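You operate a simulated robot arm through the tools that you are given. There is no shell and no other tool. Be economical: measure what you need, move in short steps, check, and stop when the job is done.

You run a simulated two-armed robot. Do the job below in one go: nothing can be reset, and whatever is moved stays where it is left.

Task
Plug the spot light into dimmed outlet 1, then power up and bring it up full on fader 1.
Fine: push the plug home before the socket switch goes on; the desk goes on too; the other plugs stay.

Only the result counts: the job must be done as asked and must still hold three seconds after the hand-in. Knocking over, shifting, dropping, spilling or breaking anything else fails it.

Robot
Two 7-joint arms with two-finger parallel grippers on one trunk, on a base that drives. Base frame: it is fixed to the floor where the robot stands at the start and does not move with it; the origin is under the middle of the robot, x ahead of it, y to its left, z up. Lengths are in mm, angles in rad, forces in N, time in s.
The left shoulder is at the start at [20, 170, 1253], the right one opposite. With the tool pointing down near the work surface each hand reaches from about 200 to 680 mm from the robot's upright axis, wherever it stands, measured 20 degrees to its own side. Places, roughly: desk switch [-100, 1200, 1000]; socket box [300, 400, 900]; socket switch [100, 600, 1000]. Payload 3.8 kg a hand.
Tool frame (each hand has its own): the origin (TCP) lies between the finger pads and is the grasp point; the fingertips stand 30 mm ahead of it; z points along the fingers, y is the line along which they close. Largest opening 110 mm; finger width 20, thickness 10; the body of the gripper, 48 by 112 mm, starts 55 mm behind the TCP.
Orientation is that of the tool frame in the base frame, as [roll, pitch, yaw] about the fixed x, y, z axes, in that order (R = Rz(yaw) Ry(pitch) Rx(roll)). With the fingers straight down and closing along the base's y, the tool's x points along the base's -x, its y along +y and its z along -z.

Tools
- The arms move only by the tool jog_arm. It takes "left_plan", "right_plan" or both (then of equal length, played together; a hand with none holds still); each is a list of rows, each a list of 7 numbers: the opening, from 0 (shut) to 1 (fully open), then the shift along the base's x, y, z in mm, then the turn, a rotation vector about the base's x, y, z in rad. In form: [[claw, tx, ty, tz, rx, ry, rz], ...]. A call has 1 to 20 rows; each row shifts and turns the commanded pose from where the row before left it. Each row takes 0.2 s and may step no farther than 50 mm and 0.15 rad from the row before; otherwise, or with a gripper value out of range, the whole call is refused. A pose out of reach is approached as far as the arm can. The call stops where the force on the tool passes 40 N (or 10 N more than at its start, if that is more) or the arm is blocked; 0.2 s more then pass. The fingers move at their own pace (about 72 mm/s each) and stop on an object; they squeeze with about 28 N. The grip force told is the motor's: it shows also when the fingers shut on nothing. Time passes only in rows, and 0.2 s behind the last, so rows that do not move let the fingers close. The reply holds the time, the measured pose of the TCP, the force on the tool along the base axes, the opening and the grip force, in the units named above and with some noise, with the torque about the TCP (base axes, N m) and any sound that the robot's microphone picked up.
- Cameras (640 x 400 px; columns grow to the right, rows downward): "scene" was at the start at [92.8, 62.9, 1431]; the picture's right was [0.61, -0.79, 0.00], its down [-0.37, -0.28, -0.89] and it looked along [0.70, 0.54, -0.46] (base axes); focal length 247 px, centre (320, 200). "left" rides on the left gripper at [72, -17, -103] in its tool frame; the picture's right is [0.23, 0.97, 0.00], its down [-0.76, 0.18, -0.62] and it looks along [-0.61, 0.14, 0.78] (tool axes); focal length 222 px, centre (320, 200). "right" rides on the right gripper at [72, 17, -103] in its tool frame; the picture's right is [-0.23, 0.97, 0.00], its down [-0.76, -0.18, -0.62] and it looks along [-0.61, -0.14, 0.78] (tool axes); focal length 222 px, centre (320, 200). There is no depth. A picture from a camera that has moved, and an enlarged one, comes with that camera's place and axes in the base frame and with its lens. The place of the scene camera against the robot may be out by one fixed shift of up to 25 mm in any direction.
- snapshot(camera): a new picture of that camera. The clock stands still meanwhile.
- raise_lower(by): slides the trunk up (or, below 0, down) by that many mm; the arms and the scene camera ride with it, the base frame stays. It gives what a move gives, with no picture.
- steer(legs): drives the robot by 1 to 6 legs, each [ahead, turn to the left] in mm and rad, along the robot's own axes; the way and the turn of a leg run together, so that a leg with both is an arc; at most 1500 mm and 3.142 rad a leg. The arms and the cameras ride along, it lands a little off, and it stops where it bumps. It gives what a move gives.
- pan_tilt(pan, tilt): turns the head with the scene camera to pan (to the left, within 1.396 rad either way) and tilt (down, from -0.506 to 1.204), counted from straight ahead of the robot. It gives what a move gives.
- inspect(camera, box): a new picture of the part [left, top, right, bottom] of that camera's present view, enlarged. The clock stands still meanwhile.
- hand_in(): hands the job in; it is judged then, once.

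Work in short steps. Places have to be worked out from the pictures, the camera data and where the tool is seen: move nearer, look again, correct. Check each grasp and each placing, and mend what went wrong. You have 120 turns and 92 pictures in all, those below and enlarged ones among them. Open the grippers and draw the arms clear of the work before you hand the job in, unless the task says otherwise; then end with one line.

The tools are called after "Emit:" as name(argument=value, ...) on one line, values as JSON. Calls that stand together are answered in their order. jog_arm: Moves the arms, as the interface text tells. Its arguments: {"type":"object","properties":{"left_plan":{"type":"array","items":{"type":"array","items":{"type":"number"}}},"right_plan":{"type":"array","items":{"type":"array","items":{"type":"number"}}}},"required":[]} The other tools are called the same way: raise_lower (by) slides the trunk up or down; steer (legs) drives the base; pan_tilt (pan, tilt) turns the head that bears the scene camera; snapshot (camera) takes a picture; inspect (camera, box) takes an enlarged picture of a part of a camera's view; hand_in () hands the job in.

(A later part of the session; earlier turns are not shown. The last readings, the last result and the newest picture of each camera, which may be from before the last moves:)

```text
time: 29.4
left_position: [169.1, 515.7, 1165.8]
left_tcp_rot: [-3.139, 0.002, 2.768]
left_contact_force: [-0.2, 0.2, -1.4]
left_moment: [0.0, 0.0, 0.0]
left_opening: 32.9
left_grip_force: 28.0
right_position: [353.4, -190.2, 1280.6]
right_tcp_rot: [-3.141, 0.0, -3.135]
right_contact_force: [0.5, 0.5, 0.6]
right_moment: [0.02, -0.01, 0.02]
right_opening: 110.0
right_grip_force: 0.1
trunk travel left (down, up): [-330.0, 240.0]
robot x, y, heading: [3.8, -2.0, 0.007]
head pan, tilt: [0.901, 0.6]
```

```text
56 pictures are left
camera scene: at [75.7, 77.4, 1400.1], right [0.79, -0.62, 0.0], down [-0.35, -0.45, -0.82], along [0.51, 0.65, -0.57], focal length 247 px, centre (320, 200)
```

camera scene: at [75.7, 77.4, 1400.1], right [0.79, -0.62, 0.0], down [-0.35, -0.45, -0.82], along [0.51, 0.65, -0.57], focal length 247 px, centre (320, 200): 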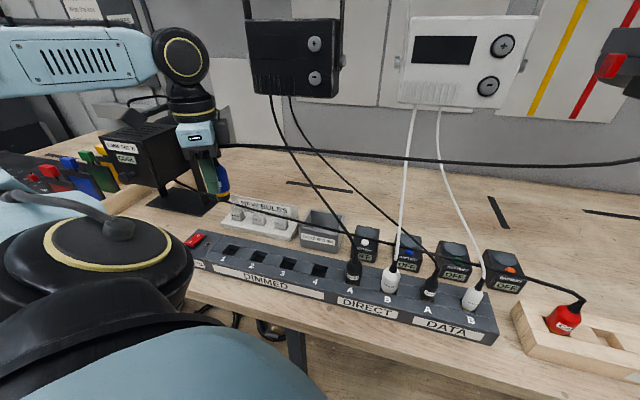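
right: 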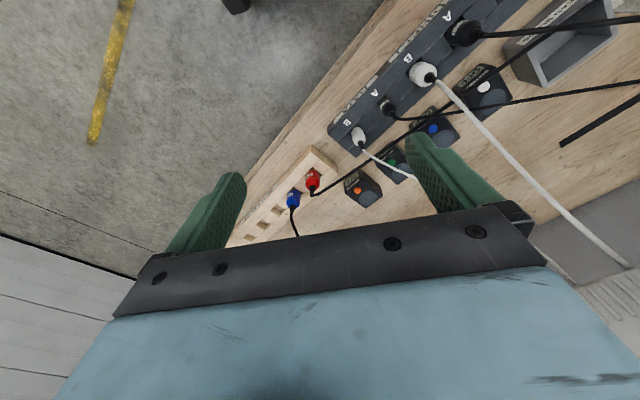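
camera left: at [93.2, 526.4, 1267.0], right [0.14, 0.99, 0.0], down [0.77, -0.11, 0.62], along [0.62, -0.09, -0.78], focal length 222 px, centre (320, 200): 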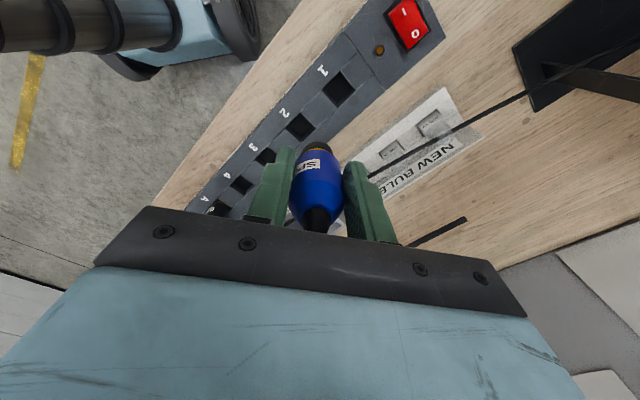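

Outlet 1 at about [166.5,541,950]; plug end is ~62 mm below the TCP. Lower to TCP z≈1035 above the outlet and look.

Emit:
jog_arm(left_plan=[[0, -1, 12, -35, 0, 0, 0], [0, -1, 13, -35, 0, 0, 0], [0, 0, 0, -35, 0, 0, 0], [0, 0, 0, -25, 0, 0, 0], [0, 0, 0, 0, 0, 0, 0]])

Emit:
snapshot(camera="left")

Emit:
inspect(camera="scene", box=[160, 160, 320, 260])

```text
time: 30.6
left_position: [167.1, 540.5, 1036.3]
left_tcp_rot: [-3.14, 0.003, 2.769]
left_contact_force: [-0.1, -0.5, -0.2]
left_moment: [0.01, 0.01, 0.06]
left_opening: 32.6
left_grip_force: 28.1
right_position: [352.7, -188.3, 1281.8]
right_tcp_rot: [-3.139, 0.001, -3.137]
right_contact_force: [-0.1, 0.9, 0.2]
right_moment: [0.01, 0.01, 0.01]
right_opening: 110.0
right_grip_force: 0.2
trunk travel left (down, up): [-330.0, 240.0]
robot x, y, heading: [-0.6, 1.1, 0.005]
head pan, tilt: [0.901, 0.6]
```

```text
55 pictures are left
camera left: at [90.9, 551.2, 1138.4], right [0.14, 0.99, 0.0], down [0.77, -0.11, 0.62], along [0.62, -0.09, -0.78], focal length 222 px, centre (320, 200)
```

left: 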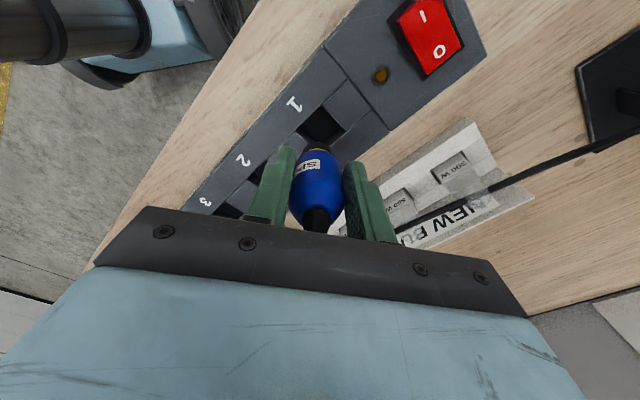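

```text
4.00 times, centred on (240, 210) of scene
camera zoom: at [74.5, 77.0, 1400.2], right [0.79, -0.62, 0.0], down [-0.35, -0.44, -0.83], along [0.51, 0.65, -0.56], focal length 989 px, centre (640, 160)
```

zoom: 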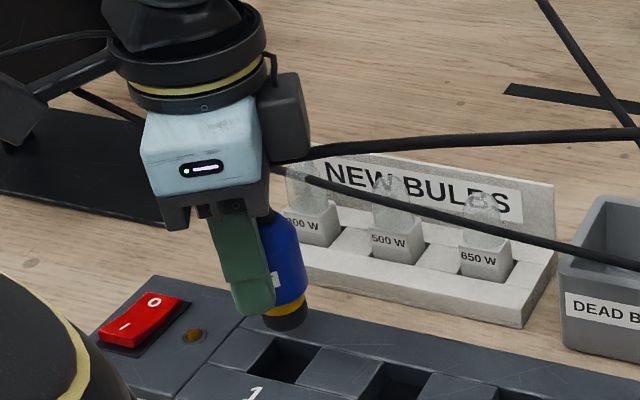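

Zoom in on the outlet and plug tip from the wrist.

Emit:
inspect(camera="left", box=[240, 70, 400, 170])

```text
4.00 times, centred on (320, 120) of left
camera zoom: at [90.9, 551.2, 1138.4], right [0.14, 0.99, 0.0], down [0.77, -0.11, 0.62], along [0.62, -0.09, -0.78], focal length 888 px, centre (320, 520)
```

zoom: 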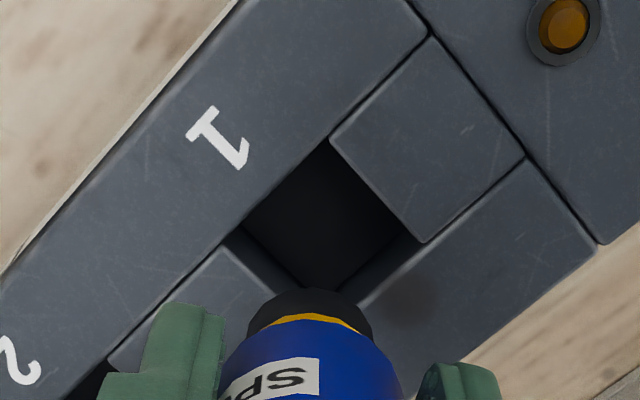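

Centre of outlet ≈[166.6,542]; plug axis ≈[168,539.5]. Nudge (-1,+2) and come down 22 mm so the tip is nearly level with the top, then recheck.

Emit:
jog_arm(left_plan=[[0, -1, 2, -11, 0, 0, 0], [0, 0, 0, -11, 0, 0, 0], [0, 0, 0, 0, 0, 0, 0]])

Emit:
inspect(camera="left", box=[240, 70, 400, 170])

Emit:
inspect(camera="scene", box=[190, 200, 286, 260])

```text
time: 31.4
left_position: [165.7, 542.1, 1013.9]
left_tcp_rot: [-3.14, 0.003, 2.772]
left_contact_force: [-0.6, 0.0, -0.1]
left_moment: [-0.02, -0.03, 0.05]
left_opening: 32.8
left_grip_force: 28.0
right_position: [352.8, -188.8, 1281.4]
right_tcp_rot: [-3.139, 0.0, -3.136]
right_contact_force: [0.7, -1.4, 0.0]
right_moment: [0.02, 0.0, 0.0]
right_opening: 109.8
right_grip_force: 0.0
trunk travel left (down, up): [-330.0, 240.0]
robot x, y, heading: [0.1, 3.9, 0.007]
head pan, tilt: [0.901, 0.6]
```

```text
4.00 times, centred on (320, 120) of left
camera zoom: at [90.3, 552.9, 1115.9], right [0.14, 0.99, 0.0], down [0.77, -0.11, 0.62], along [0.62, -0.09, -0.78], focal length 888 px, centre (320, 520)
```

zoom: 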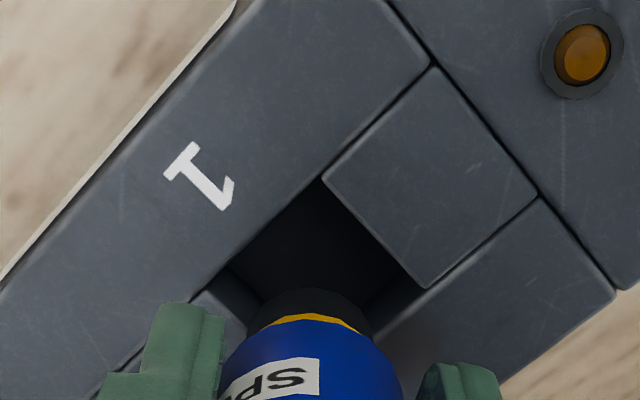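

```text
6.67 times, centred on (238, 230) of scene
camera zoom: at [74.6, 77.1, 1400.2], right [0.79, -0.62, 0.0], down [-0.35, -0.44, -0.83], along [0.51, 0.65, -0.56], focal length 1649 px, centre (867, 0)
```

zoom: 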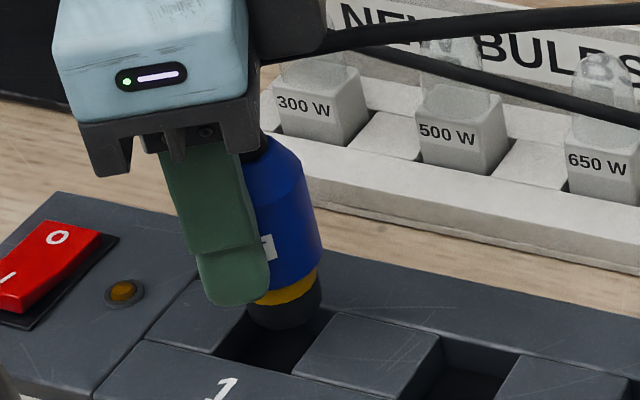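

The tip still seems ~20–30 mm above the outlet, and slightly to the right (needs ≈+2.5 in y). Descend 14 mm more with that shift and recheck.

Emit:
jog_arm(left_plan=[[0, 0, 2.5, -7, 0, 0, 0], [0, 0, 0, -7, 0, 0, 0], [0, 0, 0, 0, 0, 0, 0]])

Emit:
inspect(camera="left", box=[240, 70, 400, 170])

Emit:
inspect(camera="scene", box=[190, 200, 286, 260])

```text
time: 32.2
left_position: [165.5, 543.2, 999.0]
left_tcp_rot: [-3.138, 0.0, 2.77]
left_contact_force: [-3.5, -2.8, -1.4]
left_moment: [-0.18, 0.24, 0.0]
left_opening: 32.7
left_grip_force: 27.3
right_position: [351.4, -189.2, 1281.8]
right_tcp_rot: [-3.14, -0.001, -3.137]
right_contact_force: [-0.5, 0.3, -0.3]
right_moment: [0.03, -0.01, -0.05]
right_opening: 109.7
right_grip_force: 0.1
trunk travel left (down, up): [-330.0, 240.0]
robot x, y, heading: [-3.3, 0.3, 0.008]
head pan, tilt: [0.901, 0.6]
```

```text
4.00 times, centred on (320, 120) of left
camera zoom: at [89.2, 554.8, 1102.1], right [0.14, 0.99, 0.0], down [0.78, -0.11, 0.62], along [0.62, -0.09, -0.78], focal length 888 px, centre (320, 520)
```

zoom: 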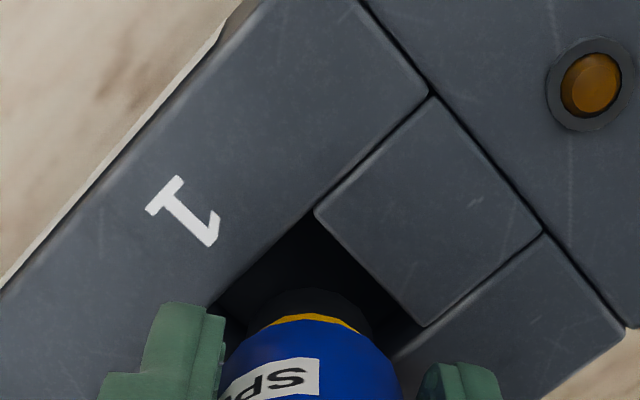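

```text
6.67 times, centred on (238, 230) of scene
camera zoom: at [74.2, 76.9, 1400.2], right [0.79, -0.62, 0.0], down [-0.35, -0.44, -0.83], along [0.51, 0.65, -0.56], focal length 1649 px, centre (867, 0)
```

zoom: 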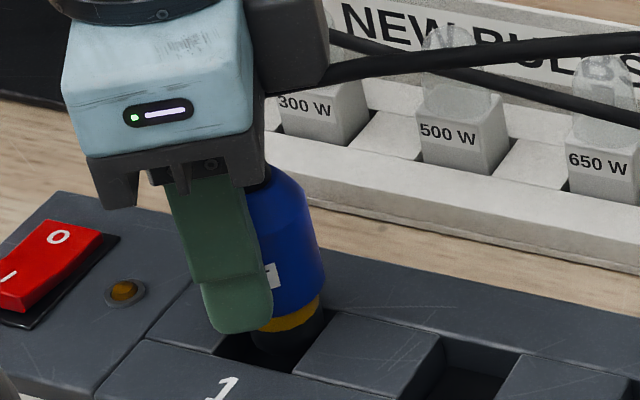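

Small lateral force (-3.5,-2.8) says the tip touches the back edge of the hole. Shift towards the front (-2,-1.5) and step down gently.

Emit:
jog_arm(left_plan=[[0, -2, -1.5, 0, 0, 0, 0], [0, 0, 0, -5, 0, 0, 0], [0, 0, 0, 0, 0, 0, 0]])

Emit:
inspect(camera="left", box=[240, 70, 400, 170])

```text
time: 33.0
left_position: [163.4, 543.4, 995.6]
left_tcp_rot: [-3.142, 0.003, 2.769]
left_contact_force: [0.8, -0.6, -1.8]
left_moment: [0.01, 0.04, 0.03]
left_opening: 32.8
left_grip_force: 28.2
right_position: [352.6, -189.3, 1281.3]
right_tcp_rot: [-3.139, 0.0, -3.135]
right_contact_force: [0.5, -0.4, -0.1]
right_moment: [-0.05, -0.03, 0.01]
right_opening: 110.0
right_grip_force: 0.1
trunk travel left (down, up): [-330.0, 240.0]
robot x, y, heading: [3.7, 1.1, 0.006]
head pan, tilt: [0.901, 0.6]
```

```text
4.00 times, centred on (320, 120) of left
camera zoom: at [87.8, 553.9, 1097.3], right [0.14, 0.99, 0.0], down [0.77, -0.11, 0.62], along [0.62, -0.09, -0.78], focal length 888 px, centre (320, 520)
```

zoom: 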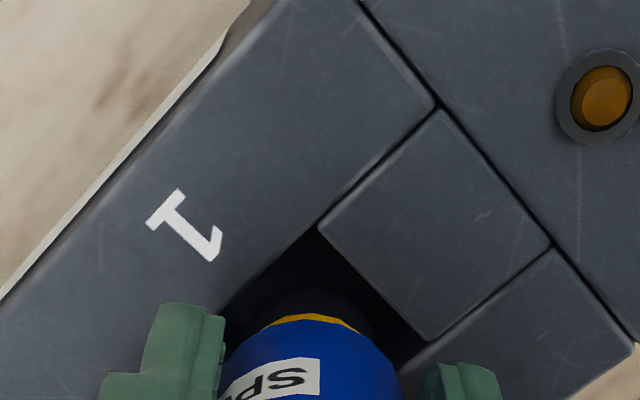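

Lateral force is gone. Keep lowering in small steps with +1 in y.

Emit:
jog_arm(left_plan=[[0, 0, 1, -4, 0, 0, 0], [0, 0, 0, -4, 0, 0, 0], [0, 0, 0, 0, 0, 0, 0]])

Emit:
inspect(camera="left", box=[240, 70, 400, 170])

Emit:
inspect(camera="scene", box=[190, 200, 286, 260])

```text
time: 33.8
left_position: [163.7, 544.3, 987.1]
left_tcp_rot: [-3.14, 0.002, 2.77]
left_contact_force: [0.0, 0.5, 5.1]
left_moment: [0.01, -0.05, 0.0]
left_opening: 33.1
left_grip_force: 27.9
right_position: [353.0, -189.2, 1280.6]
right_tcp_rot: [-3.141, 0.0, -3.137]
right_contact_force: [-0.2, -0.1, -0.1]
right_moment: [0.0, -0.01, -0.03]
right_opening: 110.0
right_grip_force: 0.0
trunk travel left (down, up): [-330.0, 240.0]
robot x, y, heading: [3.4, 2.3, 0.005]
head pan, tilt: [0.901, 0.6]
```

```text
4.00 times, centred on (320, 120) of left
camera zoom: at [87.5, 555.0, 1089.9], right [0.14, 0.99, 0.0], down [0.77, -0.11, 0.62], along [0.62, -0.09, -0.78], focal length 888 px, centre (320, 520)
```

zoom: 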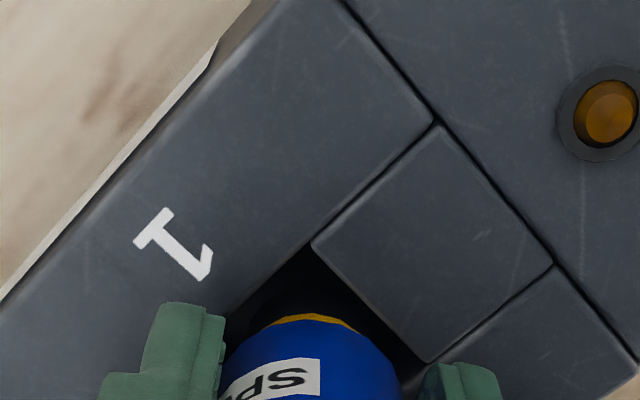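

```text
6.67 times, centred on (238, 230) of scene
camera zoom: at [74.6, 76.9, 1400.3], right [0.79, -0.62, 0.0], down [-0.35, -0.44, -0.83], along [0.51, 0.65, -0.56], focal length 1649 px, centre (867, 0)
```

zoom: 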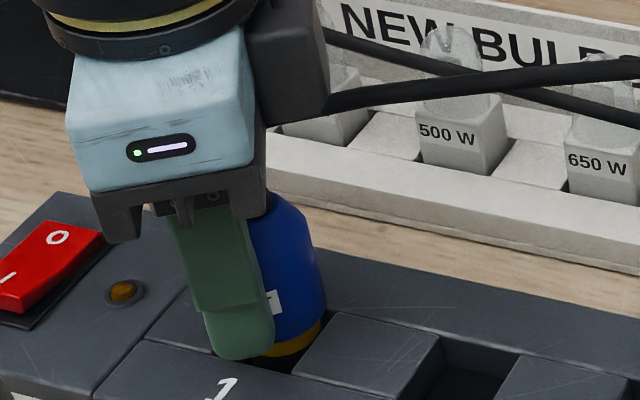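

It's in the hole with a first +5 N of resistance. Pushing on in 3 mm steps, watching the force.

Emit:
jog_arm(left_plan=[[0, 0, 0, -3, 0, 0, 0], [0, 0, 0, -3, 0, 0, 0], [0, 0, 0, -3, 0, 0, 0], [0, 0, 0, 0, 0, 0, 0]])

Emit:
inspect(camera="scene", box=[190, 200, 286, 260])

```text
time: 34.8
left_position: [163.9, 544.5, 980.8]
left_tcp_rot: [3.139, 0.003, 2.769]
left_contact_force: [-2.2, 3.8, 27.1]
left_moment: [0.15, -0.23, 0.03]
left_opening: 32.9
left_grip_force: 27.6
right_position: [351.5, -191.4, 1281.9]
right_tcp_rot: [-3.141, 0.001, -3.137]
right_contact_force: [0.7, -0.4, 0.6]
right_moment: [0.0, -0.02, 0.02]
right_opening: 109.9
right_grip_force: 0.1
trunk travel left (down, up): [-330.0, 240.0]
robot x, y, heading: [-0.0, -1.3, 0.008]
head pan, tilt: [0.901, 0.6]
```

```text
6.67 times, centred on (238, 230) of scene
camera zoom: at [73.7, 75.3, 1400.5], right [0.79, -0.62, 0.0], down [-0.35, -0.44, -0.83], along [0.51, 0.65, -0.56], focal length 1649 px, centre (867, 0)
```

zoom: 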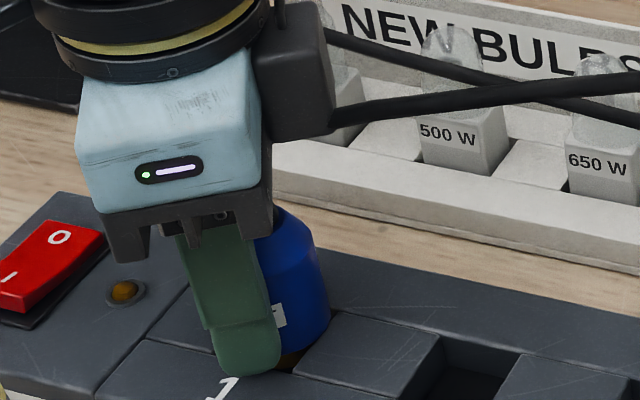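

27 N now; checking whether the plug or the fingertips carry it.

Emit:
inspect(camera="left", box=[220, 70, 420, 195])

```text
3.20 times, centred on (320, 132) of left
camera zoom: at [87.2, 554.1, 1081.9], right [0.14, 0.99, 0.0], down [0.77, -0.11, 0.63], along [0.62, -0.09, -0.78], focal length 711 px, centre (320, 416)
```

zoom: 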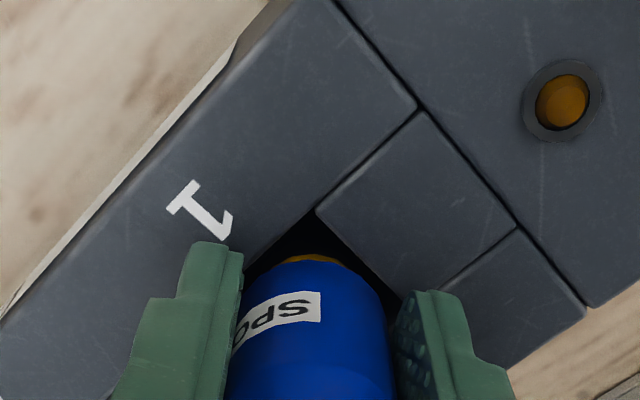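

The fingertips still look clear; push further in 2 mm steps.

Emit:
jog_arm(left_plan=[[0, 0, 0, -2, 0, 0, 0], [0, 0, 0, -2, 0, 0, 0], [0, 0, 0, -2, 0, 0, 0], [0, 0, 0, -2, 0, 0, 0], [0, 0, 0, 0, 0, 0, 0]])

Emit:
inspect(camera="left", box=[220, 70, 420, 195])

Emit:
inspect(camera="scene", box=[190, 200, 286, 260])

```text
time: 35.6
left_position: [163.7, 544.5, 974.9]
left_tcp_rot: [3.14, 0.001, 2.77]
left_contact_force: [-4.2, -5.8, 20.9]
left_moment: [-0.46, 0.13, 0.0]
left_opening: 32.9
left_grip_force: 28.2
right_position: [351.4, -191.8, 1280.6]
right_tcp_rot: [-3.141, 0.002, -3.136]
right_contact_force: [0.2, -0.6, -0.5]
right_moment: [-0.03, -0.01, 0.0]
right_opening: 110.1
right_grip_force: 0.0
trunk travel left (down, up): [-330.0, 240.0]
robot x, y, heading: [2.1, 0.2, 0.004]
head pan, tilt: [0.901, 0.6]
stopped in row 4 (left hand): the force on the tool passed its limit at 42 N (the readings are from after the stop); the commanded pose is now the measured one
```

```text
3.20 times, centred on (320, 132) of left
camera zoom: at [86.9, 553.8, 1077.1], right [0.14, 0.99, 0.0], down [0.77, -0.11, 0.63], along [0.62, -0.09, -0.78], focal length 711 px, centre (320, 416)
```

zoom: 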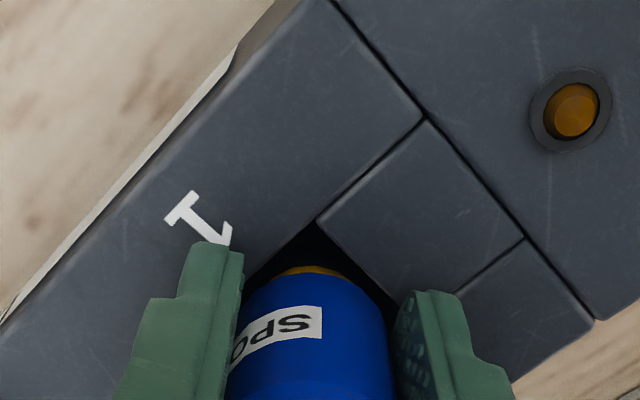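

```text
6.67 times, centred on (238, 230) of scene
camera zoom: at [73.6, 75.0, 1400.3], right [0.79, -0.62, 0.0], down [-0.35, -0.44, -0.83], along [0.51, 0.65, -0.56], focal length 1649 px, centre (867, 0)
```

zoom: 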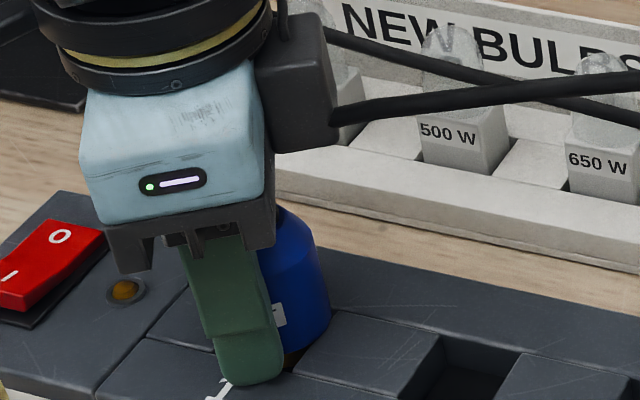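

Stopped at 42 N with tips near z 945 — either home or the tips rest on the box. Compare with a plug that is fully seated.

Emit:
inspect(camera="scene", box=[330, 230, 490, 330])

Emit:
jog_arm(left_plan=[[0.5, 0, 0, 0, 0, 0, 0], [0.5, 0, 0, 0, 0, 0, 0], [0.5, 0, 0, 15, 0, 0, 0], [0.5, 0, 0, 25, 0, 0, 0], [0.5, 0, 0, 0, 0, 0, 0]])

Emit:
snapshot(camera="left")

Emit:
inspect(camera="scene", box=[190, 200, 286, 260])

```text
4.00 times, centred on (410, 280) of scene
camera zoom: at [73.6, 75.0, 1400.3], right [0.79, -0.62, 0.0], down [-0.35, -0.44, -0.83], along [0.51, 0.65, -0.56], focal length 989 px, centre (-40, -120)
```

zoom: 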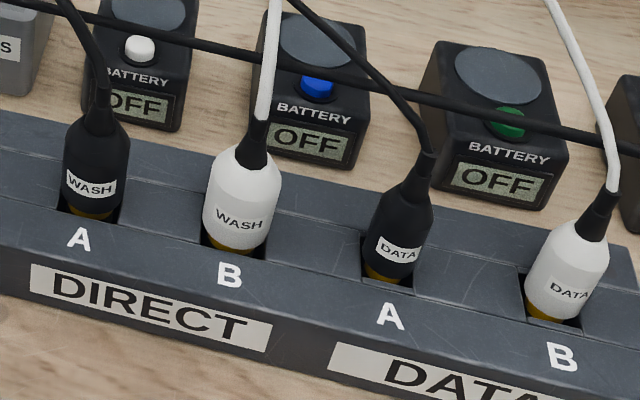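

```text
time: 36.8
left_position: [165.1, 544.4, 1012.0]
left_tcp_rot: [-3.141, 0.003, 2.769]
left_contact_force: [-0.4, 0.2, -0.1]
left_moment: [-0.03, 0.04, 0.0]
left_opening: 54.9
left_grip_force: 0.1
right_position: [351.2, -189.3, 1281.1]
right_tcp_rot: [-3.138, 0.0, -3.135]
right_contact_force: [-0.1, -1.1, -0.2]
right_moment: [-0.01, 0.0, 0.0]
right_opening: 109.8
right_grip_force: 0.1
trunk travel left (down, up): [-330.0, 240.0]
robot x, y, heading: [1.5, 1.0, 0.003]
head pan, tilt: [0.901, 0.6]
```

```text
40 pictures are left
camera left: at [88.0, 554.4, 1115.2], right [0.14, 0.99, 0.0], down [0.77, -0.11, 0.62], along [0.62, -0.09, -0.78], focal length 222 px, centre (320, 200)
```

left: 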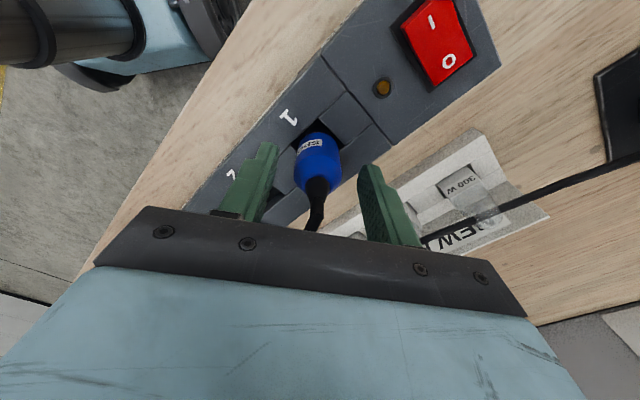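

```text
6.67 times, centred on (238, 230) of scene
camera zoom: at [74.8, 77.3, 1400.1], right [0.79, -0.62, 0.0], down [-0.35, -0.45, -0.82], along [0.51, 0.65, -0.57], focal length 1649 px, centre (867, 0)
```

zoom: 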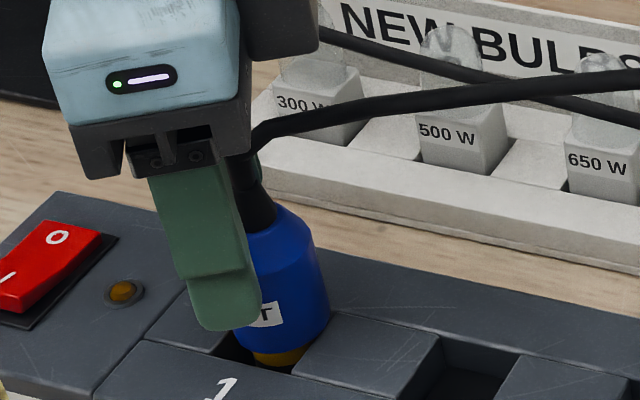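

The yellow ring looks about as visible as on the seated plugs. To be sure it's home I'll regrip 12 mm higher and push again.

Emit:
jog_arm(left_plan=[[0.5, 0, 0, -14, 0, 0, 0], [0.5, 0, 0, -11, 0, 0, 0], [0, 0, 0, 0, 0, 0, 0], [0, 0, 0, 0, 0, 0, 0], [0, 0, 0, 0, 0, 0, 0]])

Emit:
jog_arm(left_plan=[[0, 0, 0, -2, 0, 0, 0], [0, 0, 0, -2, 0, 0, 0], [0, 0, 0, -2, 0, 0, 0], [0, 0, 0, -2, 0, 0, 0], [0, 0, 0, -2, 0, 0, 0], [0, 0, 0, 0, 0, 0, 0]])

Emit:
inspect(camera="scene", box=[190, 200, 286, 260])

```text
time: 38.0
left_position: [164.5, 544.6, 987.3]
left_tcp_rot: [3.141, 0.003, 2.768]
left_contact_force: [-0.4, -1.1, 0.4]
left_moment: [-0.02, 0.02, -0.03]
left_opening: 32.6
left_grip_force: 27.9
right_position: [352.5, -188.4, 1281.9]
right_tcp_rot: [-3.14, 0.0, -3.136]
right_contact_force: [-0.1, 0.3, 0.4]
right_moment: [-0.01, 0.03, 0.01]
right_opening: 109.8
right_grip_force: 0.0
trunk travel left (down, up): [-330.0, 240.0]
robot x, y, heading: [2.0, 1.6, 0.007]
head pan, tilt: [0.901, 0.6]
```

```text
time: 39.4
left_position: [164.8, 544.4, 978.8]
left_tcp_rot: [3.14, 0.004, 2.77]
left_contact_force: [-0.6, -0.6, 27.1]
left_moment: [-0.22, -0.29, 0.04]
left_opening: 32.5
left_grip_force: 28.5
right_position: [350.8, -191.7, 1281.3]
right_tcp_rot: [-3.141, 0.001, -3.136]
right_contact_force: [0.6, 0.5, 0.0]
right_moment: [0.01, -0.01, 0.01]
right_opening: 109.8
right_grip_force: 0.0
trunk travel left (down, up): [-330.0, 240.0]
robot x, y, heading: [4.1, 1.7, 0.001]
head pan, tilt: [0.901, 0.6]
```

```text
6.67 times, centred on (238, 230) of scene
camera zoom: at [73.9, 74.8, 1400.5], right [0.79, -0.62, 0.0], down [-0.35, -0.44, -0.83], along [0.51, 0.65, -0.56], focal length 1649 px, centre (867, 0)
```

zoom: 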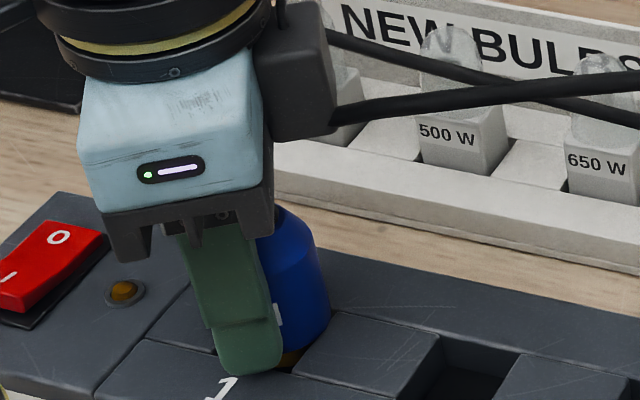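

Force saturates at ~27 N while the fingers slide 8 mm down the plug, so friction may be limiting. Release, back off, and compare the plug's height with the seated ones.

Emit:
jog_arm(left_plan=[[0.5, 0, 0, 0, 0, 0, 0], [0.5, 0, 0, 0, 0, 0, 0], [0.5, 0, 0, 25, 0, 0, 0], [0.5, 0, 0, 40, 0, 0, 0], [0.5, 0, 0, 40, 0, 0, 0], [0.5, 0, 0, 30, 0, 0, 0], [0.5, 0, 0, 0, 0, 0, 0]])

Emit:
inspect(camera="scene", box=[180, 200, 380, 325])

Emit:
snapshot(camera="left")

```text
time: 41.0
left_position: [165.1, 546.9, 1113.9]
left_tcp_rot: [3.141, 0.003, 2.77]
left_contact_force: [0.2, 0.3, 0.3]
left_moment: [0.03, 0.0, 0.01]
left_opening: 54.8
left_grip_force: 0.2
right_position: [351.7, -188.8, 1281.4]
right_tcp_rot: [-3.14, 0.001, -3.137]
right_contact_force: [0.5, -0.2, 1.3]
right_moment: [0.0, 0.06, -0.01]
right_opening: 110.1
right_grip_force: 0.1
trunk travel left (down, up): [-330.0, 240.0]
robot x, y, heading: [1.4, 2.0, 0.008]
head pan, tilt: [0.901, 0.6]
```

```text
3.20 times, centred on (280, 262) of scene
camera zoom: at [74.9, 77.4, 1400.2], right [0.79, -0.62, 0.0], down [-0.35, -0.45, -0.82], along [0.51, 0.65, -0.57], focal length 792 px, centre (448, 0)
```

zoom: 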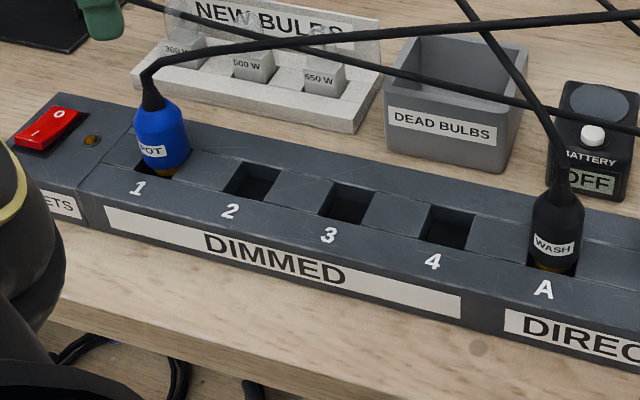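

```text
36 pictures are left
camera left: at [89.0, 556.7, 1215.9], right [0.14, 0.99, 0.0], down [0.77, -0.11, 0.62], along [0.62, -0.09, -0.78], focal length 222 px, centre (320, 200)
```

left: 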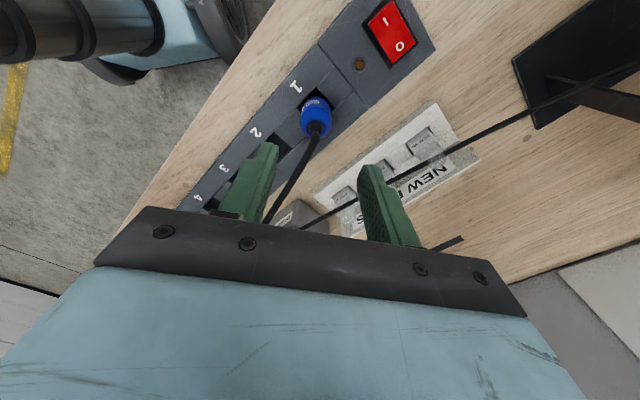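

Scaled for distance, both plugs stand equally high (75 px vs 85 px at 0.87 the range). Zoom once to compare the rings.

Emit:
inspect(camera="scene", box=[195, 215, 275, 265])

Emit:
inspect(camera="scene", box=[315, 245, 395, 295])

```text
8.00 times, centred on (235, 240) of scene
camera zoom: at [74.9, 77.4, 1400.2], right [0.79, -0.62, 0.0], down [-0.35, -0.45, -0.82], along [0.51, 0.65, -0.57], focal length 1979 px, centre (1000, -120)
```

zoom: 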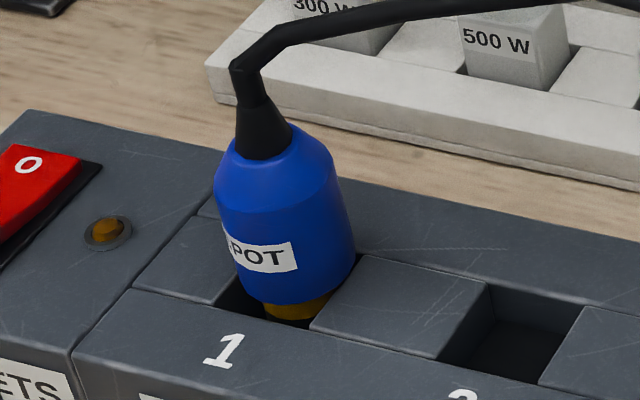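

```text
8.00 times, centred on (355, 270) of scene
camera zoom: at [74.9, 77.4, 1400.2], right [0.79, -0.62, 0.0], down [-0.35, -0.45, -0.82], along [0.51, 0.65, -0.57], focal length 1979 px, centre (40, -360)
```

zoom: 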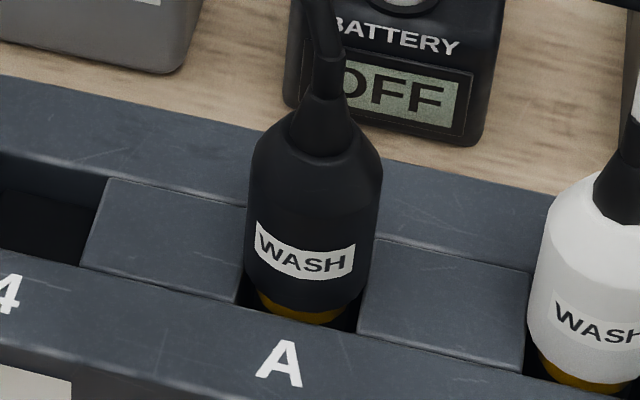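

The spot plug seems a touch higher and leaning slightly. I'll push on its shoulder with the fingers straddling the collar: turn the wrist so the fingers straddle the cable, descend to z≈1035, and narrow.

Emit:
jog_arm(left_plan=[[0.5, 0, -1, -25, 0, 0, -0.11], [0.5, 0, -1, -25, 0, 0, -0.11], [0.5, 0, -1, -20, 0, 0, -0.11], [0.17, 0, 0, -9, 0, 0, 0], [0.17, 0, 0, 0, 0, 0, 0], [0.17, 0, 0, 0, 0, 0, 0]])

Emit:
inspect(camera="scene", box=[190, 190, 286, 250])

Emit:
inspect(camera="left", box=[240, 90, 400, 190])

```text
time: 42.4
left_position: [164.6, 542.6, 1035.3]
left_tcp_rot: [3.14, 0.002, 2.438]
left_contact_force: [-0.2, 0.7, -0.6]
left_moment: [0.02, -0.03, -0.02]
left_opening: 18.9
left_grip_force: 0.2
right_position: [352.5, -188.7, 1282.1]
right_tcp_rot: [-3.141, -0.001, -3.135]
right_contact_force: [-0.1, 0.9, 0.2]
right_moment: [0.01, 0.04, -0.04]
right_opening: 110.0
right_grip_force: 0.1
trunk travel left (down, up): [-330.0, 240.0]
robot x, y, heading: [1.2, 1.4, 0.003]
head pan, tilt: [0.901, 0.6]
```

```text
6.67 times, centred on (238, 220) of scene
camera zoom: at [74.7, 77.2, 1400.2], right [0.79, -0.62, 0.0], down [-0.35, -0.44, -0.83], along [0.51, 0.65, -0.56], focal length 1649 px, centre (867, 67)
```

zoom: 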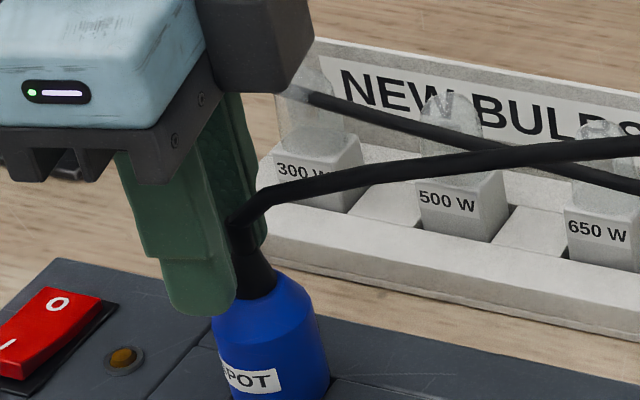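

```text
4.00 times, centred on (320, 140) of left
camera zoom: at [95.7, 576.4, 1136.3], right [0.46, 0.89, 0.0], down [0.7, -0.36, 0.62], along [0.56, -0.28, -0.78], focal length 888 px, centre (320, 440)
```

zoom: 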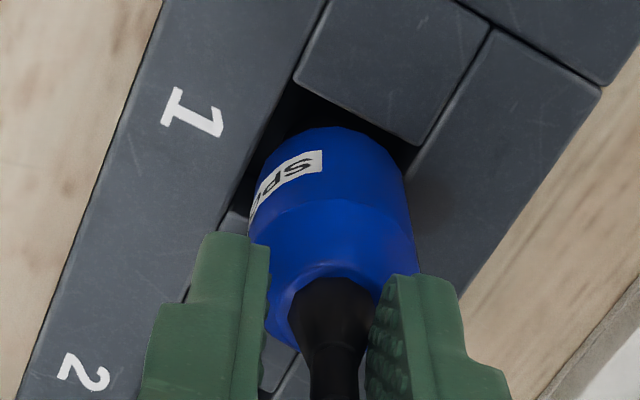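

Fingers straddle the collar nicely; shift (+1,+1.5) and press down until it stops.

Emit:
jog_arm(left_plan=[[0.17, 1, 1.5, -5, 0, 0, 0], [0.17, 0, 0, -4, 0, 0, 0], [0.17, 0, 0, -3, 0, 0, 0], [0.17, 0, 0, -3, 0, 0, 0], [0.17, 0, 0, -3, 0, 0, 0], [0.17, 0, 0, -3, 0, 0, 0], [0.17, 0, 0, -3, 0, 0, 0]])

Emit:
inspect(camera="scene", box=[195, 200, 291, 260])

```text
time: 43.4
left_position: [167.1, 546.6, 1025.5]
left_tcp_rot: [3.127, 0.003, 2.445]
left_contact_force: [-4.3, -1.9, 23.2]
left_moment: [-0.07, -0.22, 0.0]
left_opening: 17.5
left_grip_force: 0.0
right_position: [351.4, -190.7, 1281.6]
right_tcp_rot: [-3.141, 0.002, -3.137]
right_contact_force: [-0.6, 0.3, 0.2]
right_moment: [0.0, -0.01, 0.01]
right_opening: 110.1
right_grip_force: 0.1
trunk travel left (down, up): [-330.0, 240.0]
robot x, y, heading: [0.9, -0.4, 0.004]
head pan, tilt: [0.901, 0.6]
stopped in row 4 (left hand): the force on the tool passed its limit at 44 N (the readings are from after the stop); the commanded pose is now the measured one
```

```text
6.67 times, centred on (243, 230) of scene
camera zoom: at [73.6, 75.3, 1400.5], right [0.79, -0.62, 0.0], down [-0.35, -0.44, -0.83], along [0.51, 0.65, -0.56], focal length 1649 px, centre (833, 0)
```

zoom: 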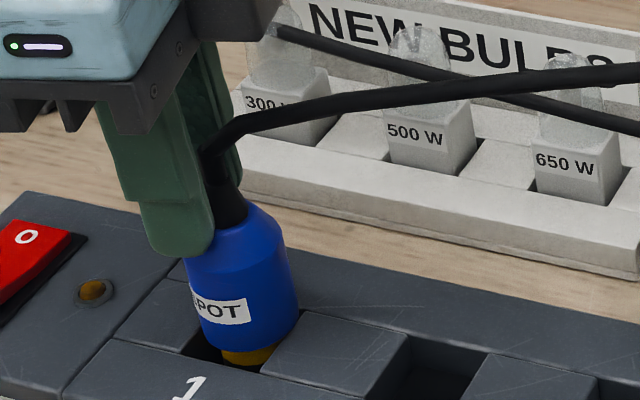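

44 N on the shoulder stopped it with little motion. Back off and look at it closely from the wrist camera.

Emit:
jog_arm(left_plan=[[0.17, 0, 0, 5, 0, 0, 0], [0.5, 0, 0, 5, 0, 0, 0], [0.5, 0, 0, 40, 0, 0, 0], [0.5, -25, 25, 30, 0, 0, 0], [0.5, 0, 0, 0, 0, 0, 0]])

Emit:
inspect(camera="left", box=[240, 80, 400, 180])

Emit:
inspect(camera="scene", box=[195, 215, 275, 265])

```text
time: 44.5
left_position: [142.0, 572.6, 1103.5]
left_tcp_rot: [3.131, 0.004, 2.441]
left_contact_force: [0.5, 0.6, 0.5]
left_moment: [-0.04, 0.02, -0.02]
left_opening: 54.8
left_grip_force: 0.0
right_position: [353.6, -189.2, 1281.0]
right_tcp_rot: [-3.142, 0.001, -3.135]
right_contact_force: [-0.7, 0.3, -0.1]
right_moment: [0.02, 0.01, 0.03]
right_opening: 109.8
right_grip_force: 0.0
trunk travel left (down, up): [-330.0, 240.0]
robot x, y, heading: [2.0, -1.1, 0.004]
head pan, tilt: [0.901, 0.6]
```

```text
4.00 times, centred on (320, 130) of left
camera zoom: at [72.5, 605.3, 1204.7], right [0.45, 0.89, 0.01], down [0.69, -0.36, 0.63], along [0.56, -0.28, -0.78], focal length 888 px, centre (320, 480)
```

zoom: 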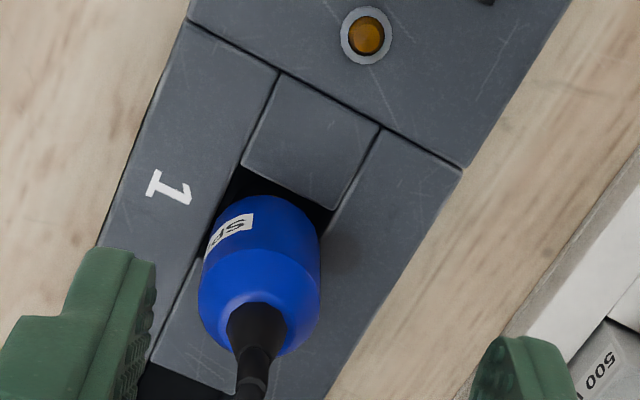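

```text
8.00 times, centred on (235, 240) of scene
camera zoom: at [75.6, 77.0, 1400.1], right [0.79, -0.62, 0.0], down [-0.35, -0.44, -0.82], along [0.51, 0.65, -0.57], focal length 1979 px, centre (1000, -120)
```

zoom: 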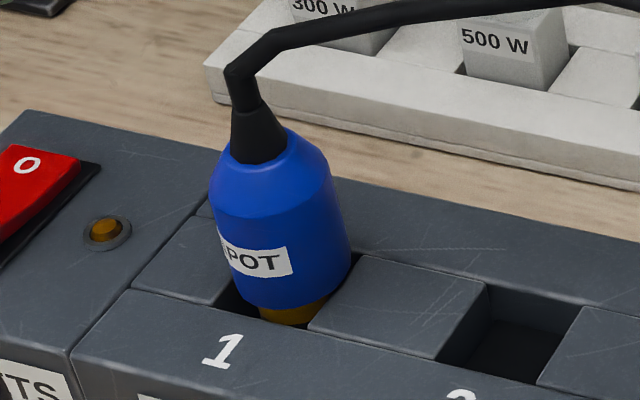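

The last push moved it ~2 mm lower and it's within ~1 mm of the others. One more identical push: if it stops at the same height, it's home.

Emit:
jog_arm(left_plan=[[0.5, 25, -27, -40, 0, 0, 0], [0.17, 0, 0, -25, 0, 0, 0], [0.17, 0, 0, 0, 0, 0, 0], [0.17, 0, 0, 0, 0, 0, 0], [0.17, 0, 0, -5, 0, 0, 0], [0.17, 0, 0, -4, 0, 0, 0], [0.17, 0, 0, -3, 0, 0, 0], [0.17, 0, 0, -3, 0, 0, 0], [0.17, 0, 0, -3, 0, 0, 0], [0.17, 0, 0, -3, 0, 0, 0]])

Emit:
jog_arm(left_plan=[[0.17, 0, 0, -3, 0, 0, 0], [0.17, 0, 0, -3, 0, 0, 0], [0.17, 0, 0, -3, 0, 0, 0]])

Emit:
inspect(camera="scene", box=[195, 215, 275, 265])

```text
refused: row 1 steps farther than a row can; nothing moved
```

```text
time: 45.4
left_position: [141.9, 571.2, 1093.4]
left_tcp_rot: [3.131, 0.004, 2.442]
left_contact_force: [-0.4, -0.5, 0.0]
left_moment: [0.0, 0.03, -0.02]
left_opening: 18.8
left_grip_force: 0.1
right_position: [352.0, -188.8, 1281.4]
right_tcp_rot: [-3.14, -0.002, -3.136]
right_contact_force: [0.9, 0.9, 0.0]
right_moment: [0.0, 0.0, -0.03]
right_opening: 110.2
right_grip_force: 0.1
trunk travel left (down, up): [-330.0, 240.0]
robot x, y, heading: [0.6, 1.4, 0.008]
head pan, tilt: [0.901, 0.6]
```

```text
8.00 times, centred on (235, 240) of scene
camera zoom: at [74.7, 77.3, 1400.2], right [0.79, -0.62, 0.0], down [-0.35, -0.44, -0.83], along [0.51, 0.65, -0.56], focal length 1979 px, centre (1000, -120)
```

zoom: 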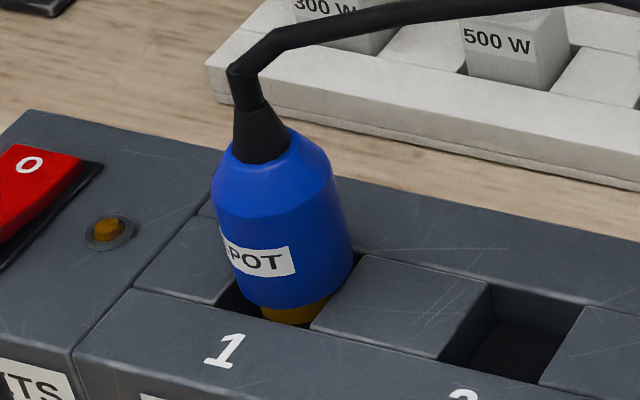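

First row was too long; redo it with smaller steps.

Emit:
jog_arm(left_plan=[[0.5, 12, -14, 0, 0, 0, 0], [0.5, 12, -14, -15, 0, 0, 0], [0.5, 0, 0, -40, 0, 0, 0], [0.17, 0, 0, 0, 0, 0, 0], [0.17, 0, 0, 0, 0, 0, 0], [0.17, 0, 0, -5, 0, 0, 0], [0.17, 0, 0, -4, 0, 0, 0], [0.17, 0, 0, -3, 0, 0, 0], [0.17, 0, 0, -3, 0, 0, 0], [0.17, 0, 0, -3, 0, 0, 0], [0.17, 0, 0, -3, 0, 0, 0]])

Emit:
inspect(camera="scene", box=[195, 215, 275, 265])

```text
time: 47.7
left_position: [168.9, 546.9, 1025.5]
left_tcp_rot: [3.11, 0.007, 2.443]
left_contact_force: [0.3, 0.5, 22.0]
left_moment: [0.04, -0.25, 0.05]
left_opening: 20.9
left_grip_force: 1.9
right_position: [352.4, -190.5, 1282.3]
right_tcp_rot: [-3.141, 0.0, -3.138]
right_contact_force: [-0.7, 0.0, -0.2]
right_moment: [-0.03, 0.02, -0.01]
right_opening: 109.8
right_grip_force: 0.0
trunk travel left (down, up): [-330.0, 240.0]
robot x, y, heading: [-1.5, -2.7, 0.004]
head pan, tilt: [0.901, 0.6]
stopped in row 11 (left hand): the force on the tool passed its limit at 44 N (the readings are from after the stop); the commanded pose is now the measured one
```

```text
8.00 times, centred on (235, 240) of scene
camera zoom: at [74.2, 76.3, 1400.3], right [0.79, -0.62, 0.0], down [-0.35, -0.44, -0.83], along [0.51, 0.65, -0.56], focal length 1979 px, centre (1000, -120)
```

zoom: 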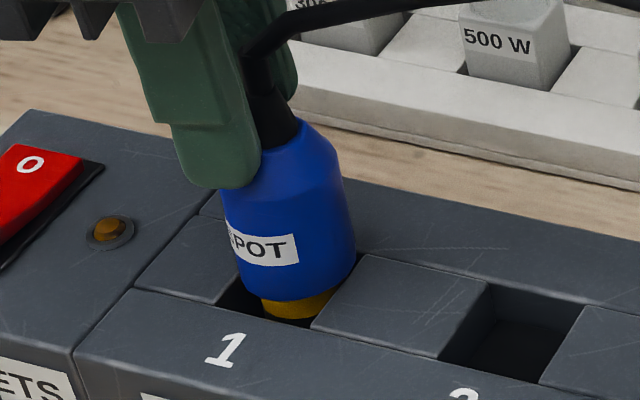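

It stopped at the same height (1025.5), so it's bottomed, but this push tilts it a little. I'll regrip it upright at the original yaw, press with a small wiggle, and release.

Emit:
jog_arm(left_plan=[[0.17, 0, 0, 8, 0.03, 0, 0], [0.5, 0, 0, 20, 0, 0, 0], [0.5, 0, 0, 20, 0, 0, 0.11], [0.5, -2, -1, 0, 0, 0, 0.11], [0.5, -2, -1, 0, 0, 0, 0.11], [0.5, 0, 0, -30, 0, 0, 0], [0.5, 0, 0, -25, 0, 0, 0], [0.5, 0, 0, -22, 0, 0, 0], [0.5, 0, 0, -8, 0, 0, 0], [0, 0, 0, 0, 0, 0, 0], [0, 0, 0, 0, 0, 0, 0], [0, 0, 0, 0, 0, 0, 0]])

Emit:
inspect(camera="left", box=[220, 70, 420, 195])

```text
time: 50.3
left_position: [162.8, 543.3, 985.3]
left_tcp_rot: [3.096, -0.016, 2.774]
left_contact_force: [-3.3, -4.4, -1.4]
left_moment: [-0.29, 0.28, -0.05]
left_opening: 32.6
left_grip_force: 27.8
right_position: [351.6, -189.7, 1281.0]
right_tcp_rot: [-3.14, -0.001, -3.136]
right_contact_force: [-0.3, 0.0, 0.8]
right_moment: [0.01, 0.0, 0.03]
right_opening: 110.0
right_grip_force: 0.0
trunk travel left (down, up): [-330.0, 240.0]
robot x, y, heading: [-0.4, -4.9, 0.009]
head pan, tilt: [0.901, 0.6]
```

```text
3.20 times, centred on (320, 132) of left
camera zoom: at [86.5, 549.0, 1088.1], right [0.14, 0.99, 0.05], down [0.77, -0.14, 0.62], along [0.62, -0.05, -0.78], focal length 711 px, centre (320, 416)
```

zoom: 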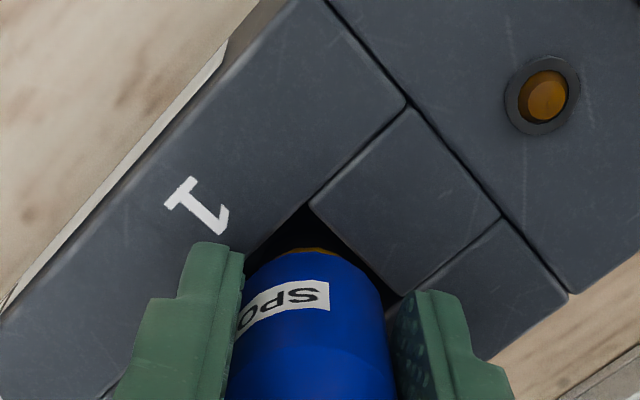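

The tool is tilted 0.045 rad (my correction had the wrong sign). Straighten while holding, then press with a small wiggle.

Emit:
jog_arm(left_plan=[[0, 0, 0, 0, -0.024, 0, 0], [0, 0, 0, 0, -0.024, 0, 0], [0, 0, 0, 0, 0, 0, 0], [0, 1, 1, -1, 0, 0, 0], [0, 0, 0, -1, 0, 0, 0]])

Emit:
jog_arm(left_plan=[[0, 0.5, 0.5, -1, 0, 0, 0], [0, -1.5, 0, -1, 0, 0, 0], [0, 1.5, -1, 0, 0, 0, 0], [0, 0, 1.5, -1, 0, 0, 0], [0, 0, -0.5, 0, 0, 0, 0]])

Emit:
inspect(camera="left", box=[220, 70, 420, 195])

```text
time: 51.5
left_position: [164.2, 544.4, 985.0]
left_tcp_rot: [3.14, 0.004, 2.772]
left_contact_force: [-6.2, -4.0, 2.5]
left_moment: [-0.23, 0.34, -0.03]
left_opening: 32.6
left_grip_force: 27.9
right_position: [350.4, -189.4, 1281.6]
right_tcp_rot: [-3.14, 0.001, -3.137]
right_contact_force: [-0.4, -0.2, -0.1]
right_moment: [-0.02, 0.01, 0.04]
right_opening: 109.8
right_grip_force: 0.0
trunk travel left (down, up): [-330.0, 240.0]
robot x, y, heading: [-0.6, 3.2, 0.005]
head pan, tilt: [0.901, 0.6]
```

```text
time: 52.7
left_position: [164.8, 544.3, 983.8]
left_tcp_rot: [3.138, 0.005, 2.771]
left_contact_force: [-9.6, -6.8, 24.7]
left_moment: [-0.34, 0.34, -0.06]
left_opening: 32.7
left_grip_force: 27.8
right_position: [351.8, -192.5, 1281.7]
right_tcp_rot: [3.141, 0.001, -3.137]
right_contact_force: [-1.1, 0.0, -0.2]
right_moment: [-0.02, 0.0, 0.01]
right_opening: 110.1
right_grip_force: 0.1
trunk travel left (down, up): [-330.0, 240.0]
robot x, y, heading: [0.5, 1.4, 0.006]
head pan, tilt: [0.901, 0.6]
```

```text
3.20 times, centred on (320, 132) of left
camera zoom: at [87.7, 554.0, 1085.4], right [0.14, 0.99, 0.0], down [0.77, -0.11, 0.63], along [0.62, -0.09, -0.78], focal length 711 px, centre (320, 416)
```

zoom: 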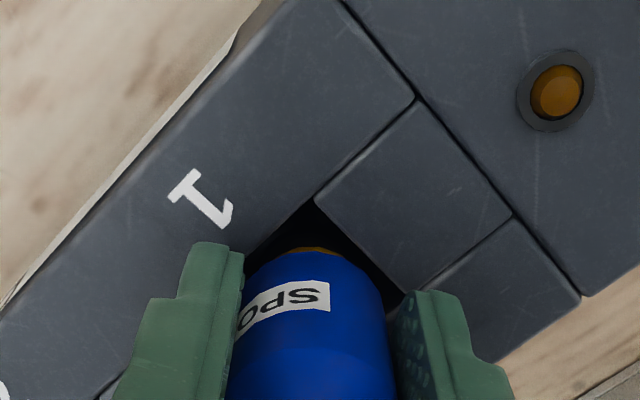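

Lateral force again shows it against the back wall. Shift to the front by ~2 mm to null the force, then press.

Emit:
jog_arm(left_plan=[[0, 0, 0, 3, 0, 0, 0], [0, -1.2, -0.9, 0, 0, 0, 0], [0, 0, 0, 0, 0, 0, 0]])

Emit:
jog_arm(left_plan=[[0, -0.8, -0.6, 0, 0, 0, 0], [0, 0, 0, 0, 0, 0, 0]])

Emit:
jog_arm(left_plan=[[0, -0.8, -0.6, 0, 0, 0, 0], [0, 0, 0, 0, 0, 0, 0]])

```text
time: 53.5
left_position: [164.8, 543.9, 984.1]
left_tcp_rot: [3.141, 0.003, 2.772]
left_contact_force: [-2.9, -4.2, -0.1]
left_moment: [-0.2, 0.17, -0.03]
left_opening: 32.3
left_grip_force: 28.4
right_position: [353.3, -189.8, 1282.4]
right_tcp_rot: [-3.141, 0.0, -3.137]
right_contact_force: [0.0, -0.6, 0.1]
right_moment: [0.01, -0.04, -0.02]
right_opening: 109.8
right_grip_force: 0.1
trunk travel left (down, up): [-330.0, 240.0]
robot x, y, heading: [-1.0, 2.1, 0.009]
head pan, tilt: [0.901, 0.6]
```

```text
time: 54.1
left_position: [164.5, 545.1, 985.3]
left_tcp_rot: [3.139, 0.004, 2.771]
left_contact_force: [-1.7, -1.4, -0.7]
left_moment: [-0.05, 0.08, 0.0]
left_opening: 32.5
left_grip_force: 28.2
right_position: [352.9, -189.8, 1280.9]
right_tcp_rot: [-3.141, -0.002, -3.136]
right_contact_force: [-0.3, 0.5, 0.3]
right_moment: [0.02, 0.01, 0.0]
right_opening: 110.0
right_grip_force: 0.1
trunk travel left (down, up): [-330.0, 240.0]
robot x, y, heading: [-1.2, -3.8, -0.0]
head pan, tilt: [0.901, 0.6]
```

```text
time: 54.7
left_position: [162.7, 543.0, 985.6]
left_tcp_rot: [3.139, 0.004, 2.771]
left_contact_force: [-0.7, 0.2, 0.0]
left_moment: [-0.01, 0.03, 0.0]
left_opening: 32.3
left_grip_force: 28.3
right_position: [353.0, -189.0, 1282.3]
right_tcp_rot: [-3.14, 0.001, -3.136]
right_contact_force: [0.7, -0.5, 0.3]
right_moment: [-0.01, -0.04, -0.03]
right_opening: 110.0
right_grip_force: 0.0
trunk travel left (down, up): [-330.0, 240.0]
robot x, y, heading: [-2.9, -0.6, 0.005]
head pan, tilt: [0.901, 0.6]
```

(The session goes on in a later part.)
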